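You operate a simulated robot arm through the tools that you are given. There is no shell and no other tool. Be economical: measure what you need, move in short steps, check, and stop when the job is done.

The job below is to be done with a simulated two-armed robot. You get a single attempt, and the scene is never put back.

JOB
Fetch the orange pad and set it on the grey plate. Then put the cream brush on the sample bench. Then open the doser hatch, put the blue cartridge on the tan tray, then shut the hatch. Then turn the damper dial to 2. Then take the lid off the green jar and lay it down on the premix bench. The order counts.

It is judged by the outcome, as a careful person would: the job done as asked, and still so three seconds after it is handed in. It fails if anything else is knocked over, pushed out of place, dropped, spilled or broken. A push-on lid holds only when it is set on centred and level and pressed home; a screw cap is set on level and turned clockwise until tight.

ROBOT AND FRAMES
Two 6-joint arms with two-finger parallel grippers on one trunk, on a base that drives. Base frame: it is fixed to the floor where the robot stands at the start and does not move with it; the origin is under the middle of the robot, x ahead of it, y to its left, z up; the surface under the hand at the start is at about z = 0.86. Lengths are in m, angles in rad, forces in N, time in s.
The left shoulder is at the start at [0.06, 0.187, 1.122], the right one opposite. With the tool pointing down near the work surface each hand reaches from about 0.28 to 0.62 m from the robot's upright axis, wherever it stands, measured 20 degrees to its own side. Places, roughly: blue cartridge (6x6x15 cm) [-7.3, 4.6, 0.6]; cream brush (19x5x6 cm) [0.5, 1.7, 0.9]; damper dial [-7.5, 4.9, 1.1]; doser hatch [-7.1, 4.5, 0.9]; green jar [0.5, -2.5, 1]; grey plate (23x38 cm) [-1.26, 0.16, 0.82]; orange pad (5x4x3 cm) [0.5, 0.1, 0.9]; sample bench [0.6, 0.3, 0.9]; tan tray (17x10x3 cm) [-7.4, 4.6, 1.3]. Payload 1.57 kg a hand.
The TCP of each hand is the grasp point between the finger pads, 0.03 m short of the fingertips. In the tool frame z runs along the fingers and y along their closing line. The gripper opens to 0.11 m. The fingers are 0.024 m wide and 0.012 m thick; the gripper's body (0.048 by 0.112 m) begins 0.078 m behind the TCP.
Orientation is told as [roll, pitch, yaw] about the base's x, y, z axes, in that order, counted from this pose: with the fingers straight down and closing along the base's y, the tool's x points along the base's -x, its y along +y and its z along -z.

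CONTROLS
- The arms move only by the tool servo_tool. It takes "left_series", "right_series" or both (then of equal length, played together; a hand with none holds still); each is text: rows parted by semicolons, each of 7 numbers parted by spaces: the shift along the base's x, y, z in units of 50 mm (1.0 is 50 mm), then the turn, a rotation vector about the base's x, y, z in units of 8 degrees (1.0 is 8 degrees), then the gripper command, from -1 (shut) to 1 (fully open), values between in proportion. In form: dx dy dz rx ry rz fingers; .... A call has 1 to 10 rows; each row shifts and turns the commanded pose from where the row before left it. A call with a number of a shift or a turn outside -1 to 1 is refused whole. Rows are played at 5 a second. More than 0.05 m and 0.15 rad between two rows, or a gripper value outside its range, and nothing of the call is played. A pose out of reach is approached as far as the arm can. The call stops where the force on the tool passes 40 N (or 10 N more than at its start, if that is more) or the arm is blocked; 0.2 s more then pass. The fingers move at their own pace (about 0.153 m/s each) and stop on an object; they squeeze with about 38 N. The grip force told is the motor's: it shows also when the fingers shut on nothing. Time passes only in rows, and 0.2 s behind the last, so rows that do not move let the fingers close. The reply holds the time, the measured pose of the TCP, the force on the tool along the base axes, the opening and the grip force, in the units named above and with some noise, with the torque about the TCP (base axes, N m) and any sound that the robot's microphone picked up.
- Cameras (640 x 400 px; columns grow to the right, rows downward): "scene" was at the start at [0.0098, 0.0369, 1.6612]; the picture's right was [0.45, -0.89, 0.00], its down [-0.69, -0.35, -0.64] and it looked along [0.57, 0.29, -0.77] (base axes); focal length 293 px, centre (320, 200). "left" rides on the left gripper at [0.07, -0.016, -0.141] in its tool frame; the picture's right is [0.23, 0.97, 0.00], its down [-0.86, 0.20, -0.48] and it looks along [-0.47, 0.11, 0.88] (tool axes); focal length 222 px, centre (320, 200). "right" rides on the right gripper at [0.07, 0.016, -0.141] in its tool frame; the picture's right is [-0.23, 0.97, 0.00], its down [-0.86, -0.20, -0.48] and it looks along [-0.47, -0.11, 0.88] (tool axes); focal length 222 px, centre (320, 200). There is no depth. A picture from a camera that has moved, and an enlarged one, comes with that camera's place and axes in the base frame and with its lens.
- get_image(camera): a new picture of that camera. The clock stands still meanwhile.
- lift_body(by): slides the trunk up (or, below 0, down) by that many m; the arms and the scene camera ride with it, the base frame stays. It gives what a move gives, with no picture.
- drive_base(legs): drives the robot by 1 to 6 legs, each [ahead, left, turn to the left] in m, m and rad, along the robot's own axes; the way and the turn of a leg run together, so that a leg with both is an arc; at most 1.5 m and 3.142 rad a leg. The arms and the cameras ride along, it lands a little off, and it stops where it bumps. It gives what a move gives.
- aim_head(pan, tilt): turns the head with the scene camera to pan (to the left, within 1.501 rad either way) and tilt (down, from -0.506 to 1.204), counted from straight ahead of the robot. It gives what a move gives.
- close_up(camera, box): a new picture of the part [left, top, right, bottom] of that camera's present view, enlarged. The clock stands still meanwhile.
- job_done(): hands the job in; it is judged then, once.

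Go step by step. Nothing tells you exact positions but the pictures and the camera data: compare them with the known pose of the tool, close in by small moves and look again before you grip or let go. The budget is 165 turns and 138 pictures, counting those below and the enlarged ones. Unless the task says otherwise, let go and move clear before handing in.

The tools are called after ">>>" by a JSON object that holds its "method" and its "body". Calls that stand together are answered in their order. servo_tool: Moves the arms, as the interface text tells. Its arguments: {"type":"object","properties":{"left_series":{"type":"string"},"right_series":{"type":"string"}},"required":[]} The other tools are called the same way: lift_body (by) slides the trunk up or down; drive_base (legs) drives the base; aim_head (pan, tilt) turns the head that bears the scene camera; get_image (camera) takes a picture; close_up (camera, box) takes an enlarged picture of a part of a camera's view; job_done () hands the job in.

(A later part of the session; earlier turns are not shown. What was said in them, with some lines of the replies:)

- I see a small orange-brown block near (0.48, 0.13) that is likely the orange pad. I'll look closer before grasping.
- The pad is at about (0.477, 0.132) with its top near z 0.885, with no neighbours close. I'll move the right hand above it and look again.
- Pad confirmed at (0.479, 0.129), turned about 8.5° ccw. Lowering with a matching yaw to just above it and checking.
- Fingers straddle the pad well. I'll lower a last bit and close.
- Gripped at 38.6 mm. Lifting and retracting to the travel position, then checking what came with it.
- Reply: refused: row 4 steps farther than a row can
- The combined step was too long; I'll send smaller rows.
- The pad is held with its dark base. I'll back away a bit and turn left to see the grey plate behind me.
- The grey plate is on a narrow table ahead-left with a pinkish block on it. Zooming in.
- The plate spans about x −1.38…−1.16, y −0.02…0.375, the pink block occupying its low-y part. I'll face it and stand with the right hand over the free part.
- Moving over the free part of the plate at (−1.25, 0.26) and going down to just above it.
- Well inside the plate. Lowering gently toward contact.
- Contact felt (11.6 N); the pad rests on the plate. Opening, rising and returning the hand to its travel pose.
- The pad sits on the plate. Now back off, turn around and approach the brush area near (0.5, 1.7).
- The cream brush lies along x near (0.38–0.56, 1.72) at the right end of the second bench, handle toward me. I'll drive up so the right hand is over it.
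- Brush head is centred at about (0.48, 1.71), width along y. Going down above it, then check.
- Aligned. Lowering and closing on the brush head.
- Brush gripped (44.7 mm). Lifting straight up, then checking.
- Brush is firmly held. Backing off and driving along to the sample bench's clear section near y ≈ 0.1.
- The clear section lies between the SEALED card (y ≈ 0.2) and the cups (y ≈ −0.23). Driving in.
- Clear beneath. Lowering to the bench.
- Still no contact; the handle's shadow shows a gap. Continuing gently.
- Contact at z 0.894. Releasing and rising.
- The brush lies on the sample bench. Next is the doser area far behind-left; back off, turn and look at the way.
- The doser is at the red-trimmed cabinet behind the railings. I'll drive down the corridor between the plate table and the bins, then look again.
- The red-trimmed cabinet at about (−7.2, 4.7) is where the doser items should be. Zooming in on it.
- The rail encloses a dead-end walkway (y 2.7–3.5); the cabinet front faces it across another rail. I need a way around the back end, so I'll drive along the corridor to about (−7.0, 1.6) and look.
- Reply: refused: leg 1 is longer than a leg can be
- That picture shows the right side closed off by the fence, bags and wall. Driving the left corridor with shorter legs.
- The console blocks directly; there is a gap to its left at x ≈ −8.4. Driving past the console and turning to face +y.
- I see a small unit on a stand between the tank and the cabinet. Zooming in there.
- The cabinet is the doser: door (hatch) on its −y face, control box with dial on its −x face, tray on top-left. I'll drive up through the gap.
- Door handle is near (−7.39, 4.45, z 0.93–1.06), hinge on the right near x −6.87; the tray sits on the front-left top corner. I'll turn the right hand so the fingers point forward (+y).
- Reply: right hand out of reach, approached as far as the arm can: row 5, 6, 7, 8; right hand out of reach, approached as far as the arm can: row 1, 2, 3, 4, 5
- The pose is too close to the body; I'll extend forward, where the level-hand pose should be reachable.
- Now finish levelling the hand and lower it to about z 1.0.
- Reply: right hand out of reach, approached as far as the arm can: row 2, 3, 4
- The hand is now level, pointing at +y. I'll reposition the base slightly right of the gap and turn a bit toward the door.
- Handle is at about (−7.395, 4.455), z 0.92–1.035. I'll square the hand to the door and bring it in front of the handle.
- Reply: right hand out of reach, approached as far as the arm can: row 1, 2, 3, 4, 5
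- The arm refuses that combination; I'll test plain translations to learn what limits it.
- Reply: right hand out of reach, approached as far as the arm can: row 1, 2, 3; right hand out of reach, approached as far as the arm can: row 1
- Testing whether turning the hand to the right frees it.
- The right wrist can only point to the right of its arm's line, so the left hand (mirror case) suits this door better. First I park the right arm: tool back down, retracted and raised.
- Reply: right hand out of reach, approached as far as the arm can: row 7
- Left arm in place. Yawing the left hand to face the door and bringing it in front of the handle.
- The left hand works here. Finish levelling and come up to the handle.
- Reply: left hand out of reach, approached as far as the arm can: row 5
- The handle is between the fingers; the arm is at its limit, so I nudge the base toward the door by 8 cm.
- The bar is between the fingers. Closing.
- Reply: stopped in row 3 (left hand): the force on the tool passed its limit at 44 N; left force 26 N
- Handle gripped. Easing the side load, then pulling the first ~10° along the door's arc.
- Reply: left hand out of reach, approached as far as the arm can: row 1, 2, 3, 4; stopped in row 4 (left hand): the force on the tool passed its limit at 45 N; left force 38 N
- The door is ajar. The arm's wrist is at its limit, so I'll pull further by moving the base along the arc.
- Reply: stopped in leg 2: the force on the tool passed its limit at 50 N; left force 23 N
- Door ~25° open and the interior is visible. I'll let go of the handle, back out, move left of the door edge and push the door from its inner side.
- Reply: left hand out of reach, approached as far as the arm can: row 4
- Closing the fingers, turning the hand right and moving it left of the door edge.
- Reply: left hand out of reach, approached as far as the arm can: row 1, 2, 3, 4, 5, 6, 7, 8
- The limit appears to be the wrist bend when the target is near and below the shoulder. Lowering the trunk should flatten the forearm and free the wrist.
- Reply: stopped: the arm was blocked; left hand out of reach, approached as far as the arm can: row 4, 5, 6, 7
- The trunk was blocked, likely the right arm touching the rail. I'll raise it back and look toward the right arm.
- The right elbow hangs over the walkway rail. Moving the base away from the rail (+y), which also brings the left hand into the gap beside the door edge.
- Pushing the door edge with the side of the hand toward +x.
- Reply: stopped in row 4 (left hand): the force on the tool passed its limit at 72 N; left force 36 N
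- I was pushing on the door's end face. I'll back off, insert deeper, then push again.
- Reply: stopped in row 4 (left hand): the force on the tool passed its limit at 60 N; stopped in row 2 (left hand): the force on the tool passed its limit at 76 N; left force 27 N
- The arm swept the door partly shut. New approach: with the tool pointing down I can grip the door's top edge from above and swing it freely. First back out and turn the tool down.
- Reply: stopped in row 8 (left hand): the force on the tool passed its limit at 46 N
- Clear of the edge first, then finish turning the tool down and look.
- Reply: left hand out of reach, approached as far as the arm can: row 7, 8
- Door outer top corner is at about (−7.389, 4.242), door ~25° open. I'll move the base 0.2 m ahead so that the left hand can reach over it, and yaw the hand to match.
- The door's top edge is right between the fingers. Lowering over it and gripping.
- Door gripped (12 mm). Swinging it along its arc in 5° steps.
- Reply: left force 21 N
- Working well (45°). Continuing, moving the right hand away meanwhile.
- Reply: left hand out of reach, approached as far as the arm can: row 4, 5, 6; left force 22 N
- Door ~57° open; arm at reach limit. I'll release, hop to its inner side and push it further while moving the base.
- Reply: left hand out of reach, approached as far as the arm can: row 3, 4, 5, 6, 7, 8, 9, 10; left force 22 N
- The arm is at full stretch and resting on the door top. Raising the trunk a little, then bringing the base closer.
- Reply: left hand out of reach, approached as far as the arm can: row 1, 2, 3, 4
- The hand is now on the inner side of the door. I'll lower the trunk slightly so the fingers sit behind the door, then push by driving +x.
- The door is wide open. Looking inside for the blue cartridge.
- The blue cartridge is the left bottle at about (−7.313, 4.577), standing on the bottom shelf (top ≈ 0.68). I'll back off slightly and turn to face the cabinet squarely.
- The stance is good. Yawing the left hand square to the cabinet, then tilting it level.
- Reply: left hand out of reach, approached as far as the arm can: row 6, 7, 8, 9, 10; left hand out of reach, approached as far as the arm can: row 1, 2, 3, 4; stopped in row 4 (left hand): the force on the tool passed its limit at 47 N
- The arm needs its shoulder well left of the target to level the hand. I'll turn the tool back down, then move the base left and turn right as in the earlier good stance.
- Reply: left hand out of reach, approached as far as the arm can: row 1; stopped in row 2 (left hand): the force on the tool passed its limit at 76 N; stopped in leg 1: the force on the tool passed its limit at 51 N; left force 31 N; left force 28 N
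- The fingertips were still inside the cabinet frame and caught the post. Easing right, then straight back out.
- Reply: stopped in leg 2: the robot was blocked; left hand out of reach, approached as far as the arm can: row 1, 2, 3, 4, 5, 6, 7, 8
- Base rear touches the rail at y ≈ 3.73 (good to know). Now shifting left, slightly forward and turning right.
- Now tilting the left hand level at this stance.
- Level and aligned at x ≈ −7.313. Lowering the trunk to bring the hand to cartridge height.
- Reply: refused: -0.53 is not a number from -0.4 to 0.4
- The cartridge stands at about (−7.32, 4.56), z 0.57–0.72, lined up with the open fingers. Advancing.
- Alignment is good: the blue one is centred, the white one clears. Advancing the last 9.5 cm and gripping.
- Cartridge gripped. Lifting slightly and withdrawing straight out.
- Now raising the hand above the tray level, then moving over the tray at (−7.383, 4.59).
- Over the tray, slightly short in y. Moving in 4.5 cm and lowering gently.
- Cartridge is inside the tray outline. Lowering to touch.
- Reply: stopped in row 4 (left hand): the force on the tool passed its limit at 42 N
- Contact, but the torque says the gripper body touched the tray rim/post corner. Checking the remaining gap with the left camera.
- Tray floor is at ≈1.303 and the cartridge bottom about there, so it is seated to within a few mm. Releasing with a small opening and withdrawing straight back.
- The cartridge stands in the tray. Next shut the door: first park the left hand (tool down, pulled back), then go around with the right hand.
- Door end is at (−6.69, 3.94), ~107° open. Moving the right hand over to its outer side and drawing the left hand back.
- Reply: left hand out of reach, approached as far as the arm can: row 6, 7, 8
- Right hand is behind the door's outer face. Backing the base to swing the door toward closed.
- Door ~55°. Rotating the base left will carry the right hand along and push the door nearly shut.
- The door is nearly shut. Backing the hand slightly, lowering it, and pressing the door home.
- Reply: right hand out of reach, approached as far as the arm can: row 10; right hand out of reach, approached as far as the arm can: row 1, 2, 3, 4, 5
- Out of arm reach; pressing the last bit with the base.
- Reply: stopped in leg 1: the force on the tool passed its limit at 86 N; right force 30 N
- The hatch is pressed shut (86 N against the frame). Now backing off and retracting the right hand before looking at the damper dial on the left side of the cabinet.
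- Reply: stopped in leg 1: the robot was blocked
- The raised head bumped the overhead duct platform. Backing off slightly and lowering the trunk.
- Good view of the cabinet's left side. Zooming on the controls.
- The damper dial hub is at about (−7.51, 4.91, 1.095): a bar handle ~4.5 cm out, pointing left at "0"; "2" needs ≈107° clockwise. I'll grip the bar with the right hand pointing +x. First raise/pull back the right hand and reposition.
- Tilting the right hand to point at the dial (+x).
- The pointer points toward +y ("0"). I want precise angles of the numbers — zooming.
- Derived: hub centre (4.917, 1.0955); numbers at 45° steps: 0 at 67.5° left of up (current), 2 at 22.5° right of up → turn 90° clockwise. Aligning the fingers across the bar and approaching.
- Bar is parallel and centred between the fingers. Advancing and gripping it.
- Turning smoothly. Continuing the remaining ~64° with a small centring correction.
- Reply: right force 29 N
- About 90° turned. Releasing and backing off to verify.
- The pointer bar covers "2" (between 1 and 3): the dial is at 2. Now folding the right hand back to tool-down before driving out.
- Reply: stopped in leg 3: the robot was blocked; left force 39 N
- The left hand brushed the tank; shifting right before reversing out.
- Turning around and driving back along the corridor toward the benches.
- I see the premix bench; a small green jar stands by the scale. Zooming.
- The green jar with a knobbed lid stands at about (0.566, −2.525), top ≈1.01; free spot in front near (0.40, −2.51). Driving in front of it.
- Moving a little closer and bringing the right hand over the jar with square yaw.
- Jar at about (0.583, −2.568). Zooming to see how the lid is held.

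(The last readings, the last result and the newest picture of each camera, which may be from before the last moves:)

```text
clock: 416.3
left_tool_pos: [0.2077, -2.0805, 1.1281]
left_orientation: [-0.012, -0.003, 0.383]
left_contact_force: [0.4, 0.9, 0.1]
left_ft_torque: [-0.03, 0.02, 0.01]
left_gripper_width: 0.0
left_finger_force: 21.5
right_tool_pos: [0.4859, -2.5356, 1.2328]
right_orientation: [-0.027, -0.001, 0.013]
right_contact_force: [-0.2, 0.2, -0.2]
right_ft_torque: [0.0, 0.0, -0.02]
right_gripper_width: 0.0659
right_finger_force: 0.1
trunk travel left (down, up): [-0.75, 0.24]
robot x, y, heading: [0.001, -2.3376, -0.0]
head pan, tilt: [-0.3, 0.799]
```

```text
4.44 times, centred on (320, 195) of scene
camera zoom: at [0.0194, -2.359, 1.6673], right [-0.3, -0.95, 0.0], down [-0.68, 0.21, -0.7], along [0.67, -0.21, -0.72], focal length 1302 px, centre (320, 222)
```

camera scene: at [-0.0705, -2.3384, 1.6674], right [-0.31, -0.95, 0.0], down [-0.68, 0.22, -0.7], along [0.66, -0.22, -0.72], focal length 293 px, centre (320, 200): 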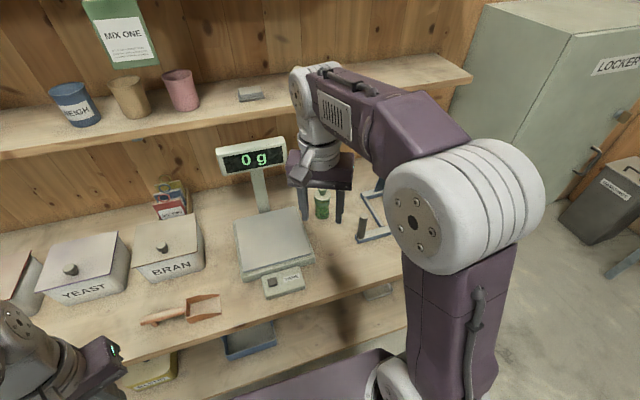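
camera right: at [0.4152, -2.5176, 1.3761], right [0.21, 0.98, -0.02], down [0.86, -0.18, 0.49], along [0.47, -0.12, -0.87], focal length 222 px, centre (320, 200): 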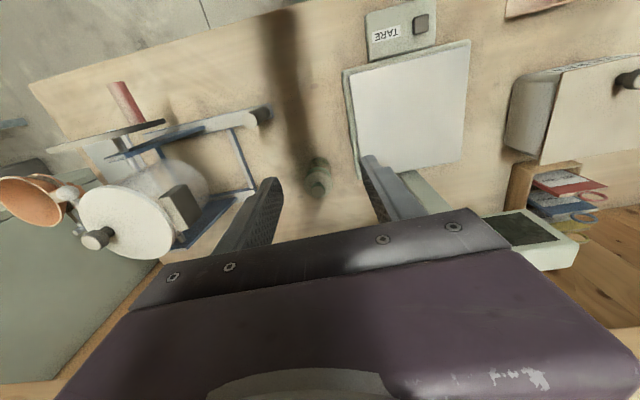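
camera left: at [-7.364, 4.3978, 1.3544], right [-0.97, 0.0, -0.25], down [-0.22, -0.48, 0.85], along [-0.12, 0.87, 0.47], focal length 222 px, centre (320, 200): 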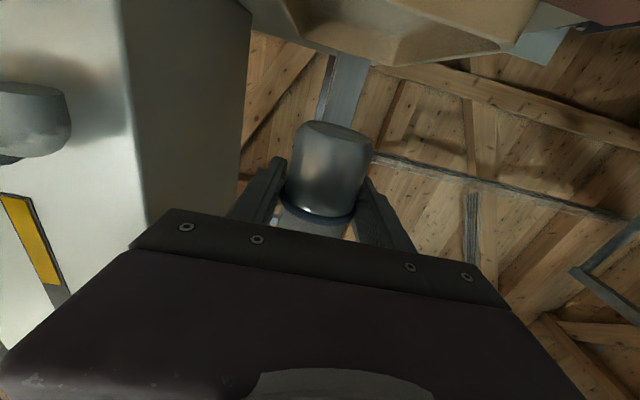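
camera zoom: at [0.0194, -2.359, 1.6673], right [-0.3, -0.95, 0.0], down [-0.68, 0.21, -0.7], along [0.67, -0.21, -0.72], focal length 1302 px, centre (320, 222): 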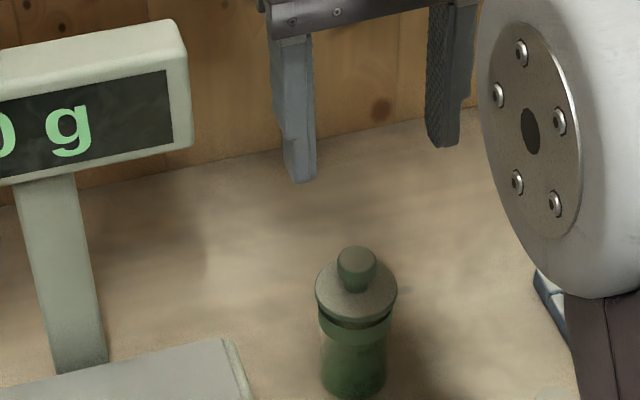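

It looks like a push-on lid with a knob, centre (0.590, −2.566), knob top ≈1.01. Moving over it and down.

>>> {"method": "servo_tool", "body": {"right_series": "0.42 -0.12 -0.4 0.19 0 -0.1 0.1; 0.42 -0.12 -0.5 0 0 0 0; 0.42 -0.12 -0.5 0 0 0 0; 0.42 -0.12 -0.6 0 0 0 0; 0.4 -0.12 -0.6 0 0 0 0; 0 0 -0.6 0 0 0 0; 0 0 0 0 0 0 0"}}

>>> {"method": "get_image", "body": {"camera": "right"}}

```text
clock: 417.9
left_tool_pos: [0.2071, -2.0793, 1.1287]
left_orientation: [-0.011, -0.005, 0.384]
left_contact_force: [0.0, 0.4, 0.0]
left_ft_torque: [0.03, -0.01, 0.04]
left_gripper_width: 0.0
left_finger_force: 21.2
right_tool_pos: [0.5875, -2.5648, 1.071]
right_orientation: [0.001, -0.001, -0.002]
right_contact_force: [-0.6, 0.5, 0.3]
right_ft_torque: [-0.02, 0.02, -0.03]
right_gripper_width: 0.0549
right_finger_force: 0.1
right hand out of reach, approached as far as the arm can: row 5
trunk travel left (down, up): [-0.75, 0.24]
robot x, y, heading: [0.0045, -2.3341, -0.005]
head pan, tilt: [-0.3, 0.799]
```

```text
13 pictures are left
camera right: at [0.5162, -2.5494, 1.2133], right [0.23, 0.97, 0.0], down [0.85, -0.2, 0.48], along [0.47, -0.11, -0.88], focal length 222 px, centre (320, 200)
```

right: 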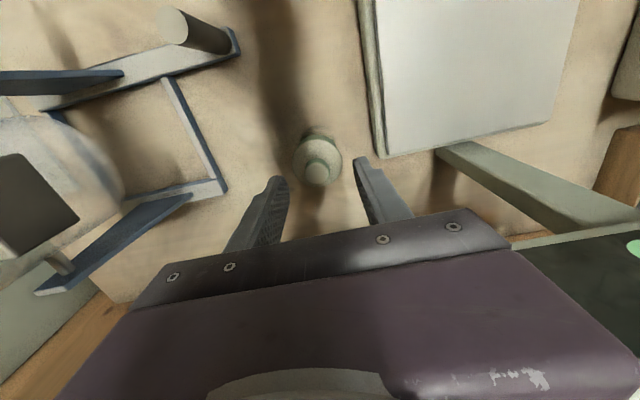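

Knob at (0.595, −2.571). A tiny base nudge, then down to the knob.

>>> {"method": "drive_base", "body": {"legs": [[0.012, -0.006, 0]]}}

>>> {"method": "servo_tool", "body": {"right_series": "0 0 -0.5 0 0 0 0; 0 0 -0.5 0 0 0 0; 0 0 0 0 0 0 0"}}

>>> {"method": "close_up", "body": {"camera": "right", "box": [240, 120, 400, 240]}}

```text
clock: 418.6
left_tool_pos: [0.2163, -2.0836, 1.1278]
left_orientation: [-0.013, -0.006, 0.383]
left_contact_force: [-0.1, 0.3, -0.4]
left_ft_torque: [0.01, -0.02, -0.04]
left_gripper_width: 0.0001
left_finger_force: 21.3
right_tool_pos: [0.5961, -2.5697, 1.0719]
right_orientation: [0.001, -0.006, 0.0]
right_contact_force: [-1.1, 0.5, 0.2]
right_ft_torque: [-0.01, -0.03, -0.02]
right_gripper_width: 0.055
right_finger_force: 0.1
trunk travel left (down, up): [-0.75, 0.24]
robot x, y, heading: [0.0149, -2.344, -0.007]
head pan, tilt: [-0.3, 0.799]
```

```text
clock: 419.4
left_tool_pos: [0.2201, -2.0871, 1.1279]
left_orientation: [-0.01, -0.003, 0.384]
left_contact_force: [0.2, 0.8, 0.4]
left_ft_torque: [0.0, 0.0, -0.01]
left_gripper_width: 0.0001
left_finger_force: 21.6
right_tool_pos: [0.599, -2.5703, 1.0195]
right_orientation: [0.003, -0.002, 0.0]
right_contact_force: [-0.1, 0.3, 0.1]
right_ft_torque: [0.0, 0.01, -0.03]
right_gripper_width: 0.055
right_finger_force: 0.1
trunk travel left (down, up): [-0.75, 0.24]
robot x, y, heading: [0.0102, -2.3473, -0.003]
head pan, tilt: [-0.3, 0.799]
```

```text
3.33 times, centred on (320, 180) of right
camera zoom: at [0.5288, -2.5555, 1.1628], right [0.23, 0.97, 0.0], down [0.85, -0.2, 0.48], along [0.47, -0.11, -0.88], focal length 740 px, centre (320, 267)
```

zoom: 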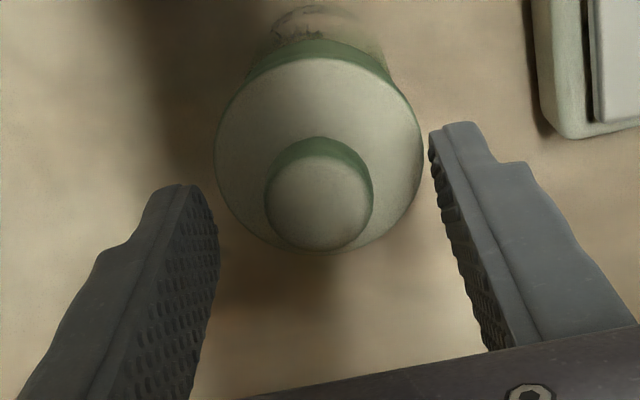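

Knob centred between the fingers with no contact. Gripping it.

>>> {"method": "servo_tool", "body": {"right_series": "0 0 0 0 0 0 -0.5; 0 0 0 0 0 0 -1; 0 0 0 0 0 0 -1; 0 0 0 0 0 0 -1"}}

```text
clock: 420.4
left_tool_pos: [0.2188, -2.0869, 1.1289]
left_orientation: [-0.009, -0.003, 0.384]
left_contact_force: [0.5, -0.1, 0.8]
left_ft_torque: [0.01, 0.02, -0.02]
left_gripper_width: 0.0002
left_finger_force: 21.2
right_tool_pos: [0.5993, -2.571, 1.0202]
right_orientation: [0.002, -0.001, -0.002]
right_contact_force: [-1.2, -0.5, -0.1]
right_ft_torque: [-0.06, 0.06, 0.02]
right_gripper_width: 0.0261
right_finger_force: 36.9
trunk travel left (down, up): [-0.75, 0.24]
robot x, y, heading: [0.0121, -2.343, 0.001]
head pan, tilt: [-0.3, 0.799]
```

Knob gripped (26 mm). A slow 6 mm test pull, watching the force.

>>> {"method": "servo_tool", "body": {"right_series": "0 0 0.04 0 0 0 -1; 0 0 0.04 0 0 0 -1; 0 0 0.04 0 0 0 -1; 0 0 0 0 0 0 -1"}}

>>> {"method": "close_up", "body": {"camera": "scene", "box": [270, 150, 370, 240]}}

```text
clock: 421.4
left_tool_pos: [0.2193, -2.085, 1.1292]
left_orientation: [-0.008, -0.003, 0.385]
left_contact_force: [-0.6, 0.3, 0.6]
left_ft_torque: [0.0, 0.01, 0.0]
left_gripper_width: 0.0
left_finger_force: 21.3
right_tool_pos: [0.5994, -2.5709, 1.0268]
right_orientation: [0.002, -0.003, -0.002]
right_contact_force: [0.0, -0.6, -2.8]
right_ft_torque: [0.0, 0.03, -0.01]
right_gripper_width: 0.0261
right_finger_force: 37.0
trunk travel left (down, up): [-0.75, 0.24]
robot x, y, heading: [0.0169, -2.3418, 0.001]
head pan, tilt: [-0.3, 0.799]
```

```text
4.44 times, centred on (320, 195) of scene
camera zoom: at [0.0317, -2.3652, 1.6673], right [-0.3, -0.95, 0.0], down [-0.68, 0.21, -0.7], along [0.67, -0.21, -0.72], focal length 1302 px, centre (320, 222)
```

zoom: 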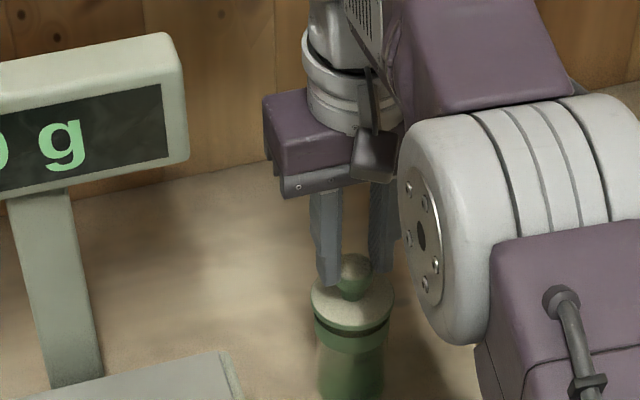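

Steady −2.8 N: possibly the whole jar is being lifted. Raising 1 cm more to tell.

>>> {"method": "servo_tool", "body": {"right_series": "0 0 0.1 0 0 0 -1; 0 0 0.1 0 0 0 -1; 0 0 0 0 0 0 -1"}}

>>> {"method": "close_up", "body": {"camera": "scene", "box": [285, 190, 365, 260]}}

```text
clock: 422.2
left_tool_pos: [0.2191, -2.0865, 1.1281]
left_orientation: [-0.008, -0.002, 0.386]
left_contact_force: [-0.2, -0.4, -0.2]
left_ft_torque: [0.04, 0.0, 0.02]
left_gripper_width: 0.0
left_finger_force: 21.5
right_tool_pos: [0.6006, -2.5704, 1.0373]
right_orientation: [0.001, -0.003, -0.002]
right_contact_force: [-0.7, 0.3, -2.1]
right_ft_torque: [0.0, -0.01, 0.0]
right_gripper_width: 0.0259
right_finger_force: 37.3
trunk travel left (down, up): [-0.75, 0.24]
robot x, y, heading: [0.0118, -2.3432, -0.001]
head pan, tilt: [-0.3, 0.799]
```

```text
5.71 times, centred on (325, 225) of scene
camera zoom: at [0.0317, -2.3652, 1.6673], right [-0.3, -0.95, 0.0], down [-0.68, 0.21, -0.7], along [0.66, -0.21, -0.72], focal length 1674 px, centre (291, 57)
```

zoom: 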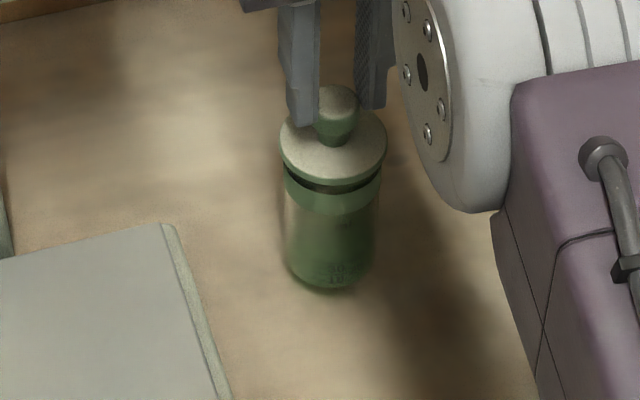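

The jar hangs from the lid, so the lid is a tight push-on and the jar must be held. I'll set it back down, keep hold of the knob, and bring the left hand from the front to hold the body.

>>> {"method": "servo_tool", "body": {"right_series": "0 0 -0.12 0 0 0 -1; 0 0 -0.12 0 0 0 -1; 0 0 -0.1 0 0 0 -1; 0 0 0 0 0 0 -1"}}

>>> {"method": "servo_tool", "body": {"left_series": "0.24 -0.94 0 0 0 -0.276 0.45; 0.24 -0.94 0 0 0 -0.276 0.45; 0.24 -0.94 0 0 0 -0.276 0.45; 0.24 -0.94 0 0 0 -0.276 0.45; 0.24 -0.94 0 0 0 -0.276 0.45; 0.24 -0.94 0 0 0 -0.276 0.45; 0.24 -0.94 0 0 0 -0.276 0.45; 0 0 0 0 0 -0.276 0.45; 0 0 0 0 0 -0.276 0.45; 0 0 0 0 0 -0.276 0.45"}}

>>> {"method": "get_image", "body": {"camera": "scene"}}

```text
clock: 423.2
left_tool_pos: [0.2189, -2.0862, 1.1286]
left_orientation: [-0.011, -0.003, 0.384]
left_contact_force: [-0.2, -0.1, -0.5]
left_ft_torque: [-0.01, -0.01, -0.02]
left_gripper_width: 0.0001
left_finger_force: 21.2
right_tool_pos: [0.5988, -2.571, 1.0203]
right_orientation: [0.0, -0.003, -0.004]
right_contact_force: [0.5, -0.4, 1.5]
right_ft_torque: [-0.03, 0.04, 0.01]
right_gripper_width: 0.0262
right_finger_force: 37.0
trunk travel left (down, up): [-0.75, 0.24]
robot x, y, heading: [0.0132, -2.3451, -0.004]
head pan, tilt: [-0.3, 0.799]
```

```text
clock: 425.4
left_tool_pos: [0.3056, -2.415, 1.1307]
left_orientation: [-0.01, -0.005, -0.002]
left_contact_force: [0.7, 0.3, 0.0]
left_ft_torque: [-0.01, 0.0, 0.0]
left_gripper_width: 0.0797
left_finger_force: 0.1
left hand out of reach, approached as far as the arm can: row 1
right_tool_pos: [0.5969, -2.5708, 1.0207]
right_orientation: [0.0, -0.003, -0.002]
right_contact_force: [0.3, -0.3, 1.4]
right_ft_torque: [0.0, 0.06, -0.01]
right_gripper_width: 0.026
right_finger_force: 36.8
trunk travel left (down, up): [-0.75, 0.24]
robot x, y, heading: [0.0103, -2.3442, -0.002]
head pan, tilt: [-0.3, 0.799]
heard: snap
```

```text
9 pictures are left
camera scene: at [0.0309, -2.3649, 1.6673], right [-0.3, -0.95, 0.0], down [-0.68, 0.21, -0.7], along [0.67, -0.21, -0.72], focal length 293 px, centre (320, 200)
```

scene: 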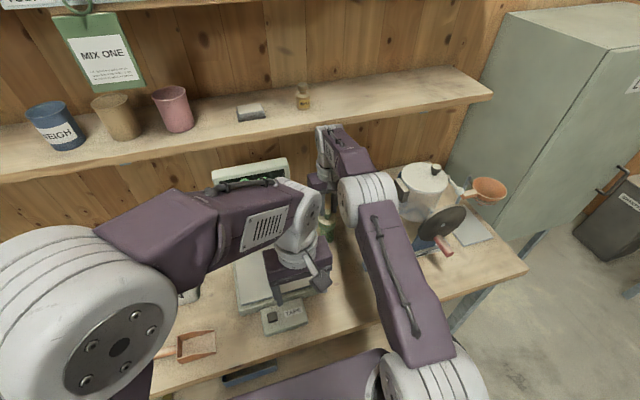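

A "snap" — the lid clicked back onto the jar, which means my earlier pull had indeed lifted the lid alone (the jar's base had not moved in the pictures). So one hand suffices: withdraw the left hand, then lift the lid further and check.

>>> {"method": "servo_tool", "body": {"left_series": "-0.2 0.8 0 0 0 0 0; -0.2 0.8 0 0 0 0 0; -0.2 0.8 0 0 0 0 0; -0.2 0.8 0 0 0 0 0; -0.2 0.8 0 0 0 0 0; 0 0.6 0 0 0 0 0; 0 0 0 0 0 0 0"}}

>>> {"method": "servo_tool", "body": {"right_series": "0 0 0.06 0 0 0 -1; 0 0 0.06 0 0 0 -1; 0 0 0.06 0 0 0 -1; 0 0 0.1 0 0 0 -1; 0 0 0.1 0 0 0 -1; 0 0 0.1 0 0 0 -1; 0 0 0 0 0 0 -1"}}

>>> {"method": "close_up", "body": {"camera": "scene", "box": [280, 180, 380, 260]}}

```text
clock: 427.0
left_tool_pos: [0.2558, -2.1874, 1.1309]
left_orientation: [-0.011, -0.004, -0.001]
left_contact_force: [0.4, -0.2, -0.3]
left_ft_torque: [-0.02, 0.0, 0.01]
left_gripper_width: 0.0548
left_finger_force: 0.1
right_tool_pos: [0.5993, -2.5713, 1.0204]
right_orientation: [0.003, -0.001, -0.001]
right_contact_force: [-0.6, -0.9, -0.1]
right_ft_torque: [-0.01, 0.02, 0.0]
right_gripper_width: 0.0261
right_finger_force: 37.4
trunk travel left (down, up): [-0.75, 0.24]
robot x, y, heading: [0.0128, -2.3454, -0.002]
head pan, tilt: [-0.3, 0.799]
```

```text
clock: 428.6
left_tool_pos: [0.2559, -2.1861, 1.1298]
left_orientation: [-0.009, -0.003, -0.002]
left_contact_force: [0.2, -0.4, -0.9]
left_ft_torque: [0.01, -0.02, 0.01]
left_gripper_width: 0.0553
left_finger_force: 0.0
right_tool_pos: [0.5987, -2.5703, 1.0444]
right_orientation: [0.002, -0.003, -0.002]
right_contact_force: [0.4, -0.3, 0.0]
right_ft_torque: [0.0, -0.03, 0.0]
right_gripper_width: 0.0262
right_finger_force: 36.6
trunk travel left (down, up): [-0.75, 0.24]
robot x, y, heading: [0.0124, -2.3415, -0.001]
head pan, tilt: [-0.3, 0.799]
```

```text
5.00 times, centred on (330, 220) of scene
camera zoom: at [0.0314, -2.3651, 1.6673], right [-0.3, -0.95, 0.0], down [-0.68, 0.21, -0.7], along [0.67, -0.21, -0.72], focal length 1464 px, centre (270, 100)
```

zoom: 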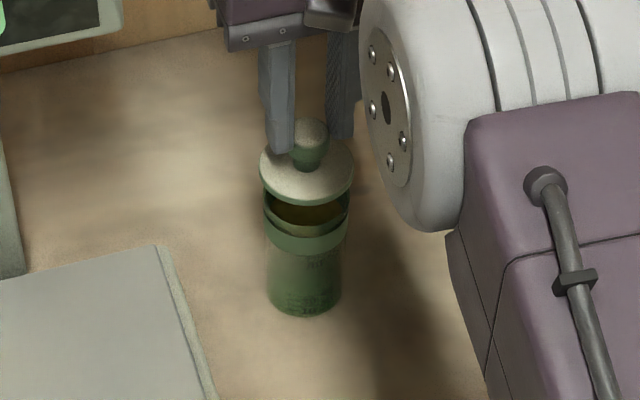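

The lid is free (interior visible, no load) and the jar stays put. Lifting clear and moving to the free spot at (0.42, −2.557).

>>> {"method": "servo_tool", "body": {"right_series": "0 0 0.5 0 0 0 -1; 0 0 0.7 0 0 0 -1; 0 0 0.6 0 0 0 -1; -0.6 0.05 0 0 0 0 -1; -0.8 0.05 0 0 0 0 -1; -0.8 0.05 0 0 0 0 -1; -0.8 0.05 0 0 0 0 -1; -0.6 0.05 0 0 0 0 -1; 0 0 -0.6 0 0 0 -1; 0 0 0 0 0 0 -1"}}

>>> {"method": "servo_tool", "body": {"right_series": "0 0 -0.8 0 0 0 -1; 0 0 -0.8 0 0 0 -1; 0 0 -0.5 0 0 0 -1; 0 0 0 0 0 0 -1"}}

>>> {"method": "close_up", "body": {"camera": "scene", "box": [250, 170, 430, 310]}}

```text
clock: 430.8
left_tool_pos: [0.2547, -2.187, 1.1308]
left_orientation: [-0.011, -0.005, -0.001]
left_contact_force: [-0.7, 0.3, 0.9]
left_ft_torque: [-0.01, 0.02, 0.01]
left_gripper_width: 0.0549
left_finger_force: 0.1
right_tool_pos: [0.4099, -2.5568, 1.1006]
right_orientation: [0.001, -0.004, -0.001]
right_contact_force: [0.5, -0.4, -0.2]
right_ft_torque: [0.0, 0.04, 0.03]
right_gripper_width: 0.0257
right_finger_force: 36.4
right hand out of reach, approached as far as the arm can: row 3
trunk travel left (down, up): [-0.75, 0.24]
robot x, y, heading: [0.0173, -2.3421, 0.001]
head pan, tilt: [-0.3, 0.799]
```

```text
clock: 431.8
left_tool_pos: [0.2547, -2.1871, 1.1298]
left_orientation: [-0.01, -0.004, -0.001]
left_contact_force: [0.0, -1.2, -0.8]
left_ft_torque: [0.0, 0.0, 0.02]
left_gripper_width: 0.0551
left_finger_force: 0.1
right_tool_pos: [0.4095, -2.5577, 0.9941]
right_orientation: [0.003, -0.004, -0.003]
right_contact_force: [0.5, 0.4, -1.0]
right_ft_torque: [0.0, -0.04, 0.01]
right_gripper_width: 0.026
right_finger_force: 37.0
trunk travel left (down, up): [-0.75, 0.24]
robot x, y, heading: [0.0112, -2.3434, -0.0]
head pan, tilt: [-0.3, 0.799]
```

```text
2.86 times, centred on (340, 240) of scene
camera zoom: at [0.0312, -2.365, 1.6674], right [-0.3, -0.95, 0.0], down [-0.68, 0.21, -0.7], along [0.67, -0.21, -0.72], focal length 837 px, centre (263, 86)
```

zoom: 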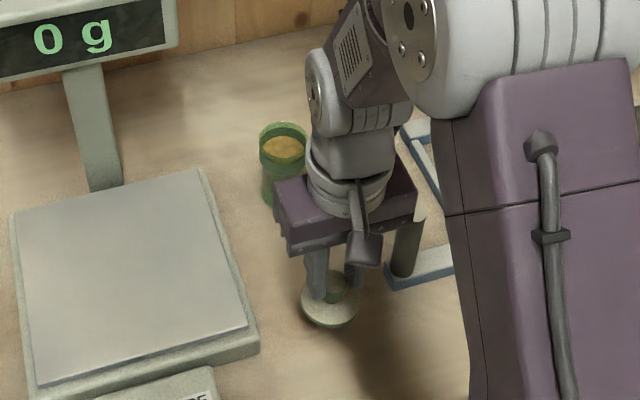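

The jar stands open and upright. Shifting 1.5 cm away from the mixer post and lowering the lid to the bench.

>>> {"method": "servo_tool", "body": {"right_series": "0 0.3 -0.3 0 0 0 -1; 0 0 -0.3 0 0 0 -1; 0 0 -0.2 0 0 0 -1; 0 0 -0.12 0 0 0 -1; 0 0 0 0 0 0 -1"}}

>>> {"method": "servo_tool", "body": {"right_series": "0 0 -0.08 0 0 0 -1; 0 0 -0.08 0 0 0 -1; 0 0 -0.08 0 0 0 -1; 0 0 0 0 0 0 -1"}}

```text
clock: 433.0
left_tool_pos: [0.2559, -2.1877, 1.1298]
left_orientation: [-0.008, -0.003, -0.003]
left_contact_force: [0.1, 0.9, -0.5]
left_ft_torque: [0.02, 0.02, 0.03]
left_gripper_width: 0.0548
left_finger_force: 0.1
right_tool_pos: [0.4089, -2.5415, 0.9495]
right_orientation: [0.004, -0.002, -0.002]
right_contact_force: [-0.3, 0.3, -0.5]
right_ft_torque: [0.01, 0.0, 0.0]
right_gripper_width: 0.0259
right_finger_force: 36.6
trunk travel left (down, up): [-0.75, 0.24]
robot x, y, heading: [0.0122, -2.34, -0.002]
head pan, tilt: [-0.3, 0.799]
```

```text
clock: 434.0
left_tool_pos: [0.256, -2.1868, 1.1304]
left_orientation: [-0.011, -0.003, 0.0]
left_contact_force: [0.6, -0.7, 0.5]
left_ft_torque: [0.01, -0.01, 0.01]
left_gripper_width: 0.055
left_finger_force: 0.1
right_tool_pos: [0.4095, -2.5424, 0.9371]
right_orientation: [0.0, -0.001, -0.002]
right_contact_force: [-0.6, 1.3, -0.5]
right_ft_torque: [0.0, 0.0, -0.02]
right_gripper_width: 0.0257
right_finger_force: 37.0
trunk travel left (down, up): [-0.75, 0.24]
robot x, y, heading: [0.016, -2.3463, -0.005]
head pan, tilt: [-0.3, 0.799]
```

>>> {"method": "servo_tool", "body": {"right_series": "0 0 -0.07 0 0 0 -1; 0 0 -0.07 0 0 0 -1; 0 0 -0.07 0 0 0 -1; 0 0 0 0 0 0 -1"}}

>>> {"method": "close_up", "body": {"camera": "scene", "box": [300, 210, 400, 290]}}

```text
clock: 435.0
left_tool_pos: [0.2557, -2.1876, 1.1313]
left_orientation: [-0.01, -0.003, -0.003]
left_contact_force: [-0.2, 0.0, 0.3]
left_ft_torque: [-0.03, -0.03, 0.0]
left_gripper_width: 0.055
left_finger_force: 0.1
right_tool_pos: [0.4089, -2.5422, 0.9271]
right_orientation: [0.003, 0.0, -0.002]
right_contact_force: [-0.4, -0.2, -0.6]
right_ft_torque: [0.0, 0.03, 0.0]
right_gripper_width: 0.0258
right_finger_force: 36.9
trunk travel left (down, up): [-0.75, 0.24]
robot x, y, heading: [0.0131, -2.3481, -0.004]
head pan, tilt: [-0.3, 0.799]
```

```text
5.00 times, centred on (350, 250) of scene
camera zoom: at [0.0312, -2.365, 1.6673], right [-0.3, -0.95, 0.0], down [-0.68, 0.21, -0.7], along [0.67, -0.21, -0.72], focal length 1464 px, centre (170, -50)
```

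zoom: 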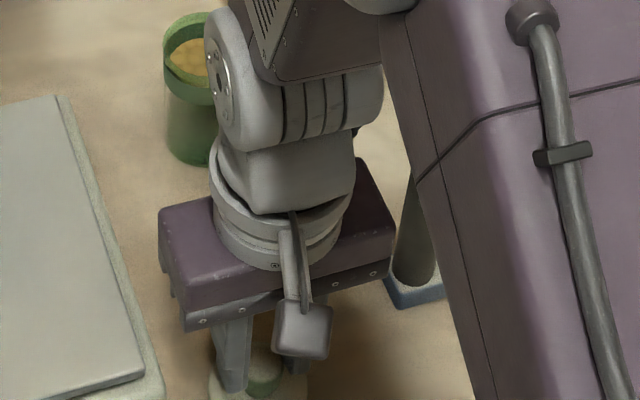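

Not yet in contact; continuing gently.

>>> {"method": "servo_tool", "body": {"right_series": "0 0 -0.07 0 0 0 -1; 0 0 -0.07 0 0 0 -1; 0 0 -0.07 0 0 0 -1; 0 0 0 0 0 0 -1"}}

```text
clock: 435.9
left_tool_pos: [0.2523, -2.1851, 1.1311]
left_orientation: [-0.01, -0.006, -0.001]
left_contact_force: [1.0, -0.2, 0.7]
left_ft_torque: [-0.02, -0.03, 0.05]
left_gripper_width: 0.0549
left_finger_force: 0.1
right_tool_pos: [0.4075, -2.542, 0.9205]
right_orientation: [0.001, -0.015, 0.0]
right_contact_force: [-6.5, -0.9, 29.4]
right_ft_torque: [0.04, 0.32, 0.09]
right_gripper_width: 0.0258
right_finger_force: 36.7
trunk travel left (down, up): [-0.75, 0.24]
robot x, y, heading: [0.0119, -2.347, -0.005]
head pan, tilt: [-0.3, 0.799]
stopped in row 4 (right hand): the force on the tool passed its limit at 40 N (the readings are from after the stop); the commanded pose is now the measured one
```

Contact with the bench. Easing up a hair, releasing, and rising clear.

>>> {"method": "servo_tool", "body": {"right_series": "0 0 0.03 0 0 0 -1; 0 0 0 0 0 0 -0.2; 0 0 0 0 0 0 0; 0 0 0 0 0 0 0; 0 0 0.4 0 0 0 0; 0 0 0.8 0 0 0 0; 0 0 0.8 0 0 0 0; 0 0 0.8 0 0 0 0; 0 0 0.8 0 0 0 0; 0 0 0 0 0 0 0"}}

>>> {"method": "drive_base", "body": {"legs": [[-0.3, 0, 0]]}}

>>> {"method": "get_image", "body": {"camera": "scene"}}

```text
clock: 438.1
left_tool_pos: [0.2559, -2.1861, 1.1304]
left_orientation: [-0.01, -0.004, -0.003]
left_contact_force: [-0.6, -0.4, -0.9]
left_ft_torque: [0.03, 0.02, 0.0]
left_gripper_width: 0.0551
left_finger_force: 0.2
right_tool_pos: [0.411, -2.5408, 1.098]
right_orientation: [0.0, -0.01, -0.001]
right_contact_force: [-0.9, -0.3, 0.4]
right_ft_torque: [0.0, 0.02, -0.03]
right_gripper_width: 0.0553
right_finger_force: 0.1
trunk travel left (down, up): [-0.75, 0.24]
robot x, y, heading: [0.0119, -2.3424, -0.003]
head pan, tilt: [-0.3, 0.799]
```

```text
clock: 440.2
left_tool_pos: [-0.0456, -2.1854, 1.1296]
left_orientation: [-0.01, -0.001, -0.003]
left_contact_force: [-0.1, -0.6, 1.1]
left_ft_torque: [-0.01, 0.0, 0.03]
left_gripper_width: 0.055
left_finger_force: 0.2
right_tool_pos: [0.1095, -2.54, 1.098]
right_orientation: [-0.001, -0.01, -0.003]
right_contact_force: [0.7, -0.3, -0.5]
right_ft_torque: [0.0, 0.04, 0.0]
right_gripper_width: 0.055
right_finger_force: 0.2
trunk travel left (down, up): [-0.75, 0.24]
robot x, y, heading: [-0.2905, -2.3415, -0.003]
head pan, tilt: [-0.3, 0.799]
```

```text
5 pictures are left
camera scene: at [-0.27, -2.3637, 1.6673], right [-0.3, -0.95, 0.0], down [-0.68, 0.22, -0.7], along [0.66, -0.21, -0.72], focal length 293 px, centre (320, 200)
```

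scene: 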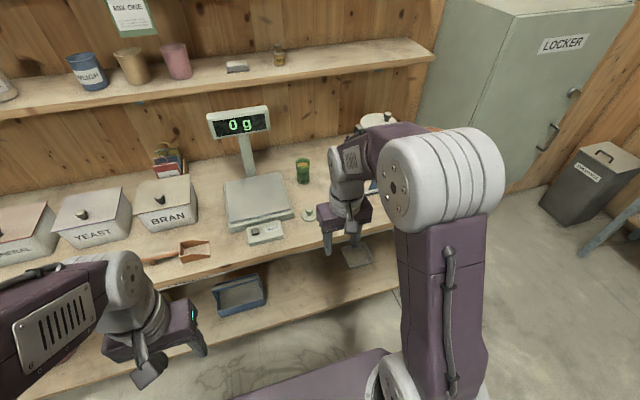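

The jar stands open and the lid lies on the premix bench. A last close check.

>>> {"method": "close_up", "body": {"camera": "scene", "box": [240, 140, 380, 260]}}

```text
3.33 times, centred on (310, 200) of scene
camera zoom: at [-0.27, -2.3637, 1.6673], right [-0.3, -0.95, 0.0], down [-0.68, 0.22, -0.7], along [0.66, -0.21, -0.72], focal length 976 px, centre (353, 200)
```

zoom: 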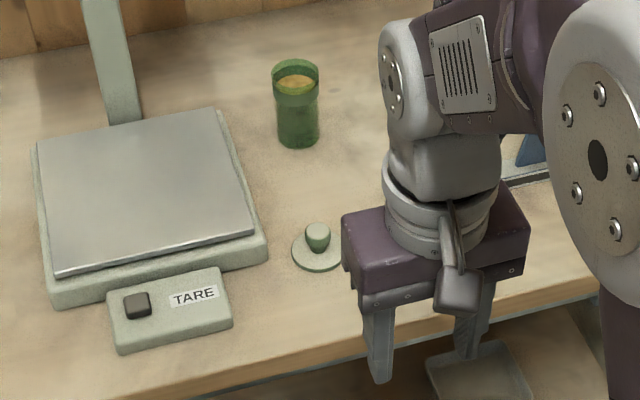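

All five steps appear done and the hands are clear, so I am handing the job in.

>>> {"method": "job_done", "body": {}}

```text
The job is handed in.
```

I carried out all five steps in the order asked and handed the job in; no verdict has come back.

- **Orange pad:** it sits on the free part of the grey plate. It was clear of the pink block when I released it.
- **Cream brush:** it lies on the sample bench, in the clear section between the SEALED card and the cups.
- **Doser hatch and cartridge:** the blue cartridge stands in the tan tray. I pressed the hatch shut until it stopped hard against the frame. I judged it closed from that push and from the pictures.
- **Damper dial:** I turned it about 90° clockwise from 0. The pointer now covers the 2, between 1 and 3.
- **Green jar:** the lid lies knob-up on the premix bench. The jar stands open and upright where it was, with its contents in place.

- **Contacts:** the robot bumped fixed things along the way. These were the walkway rail, the overhead duct platform, the tank, the frame of the doser cabinet, and the hatch itself while I was working it open. I saw nothing moved or damaged by them.
- **Jar handling:** on the first pull the lid was tight, and the jar may have lifted about 2 cm with it before I set it back down. The lid then came off without trouble.
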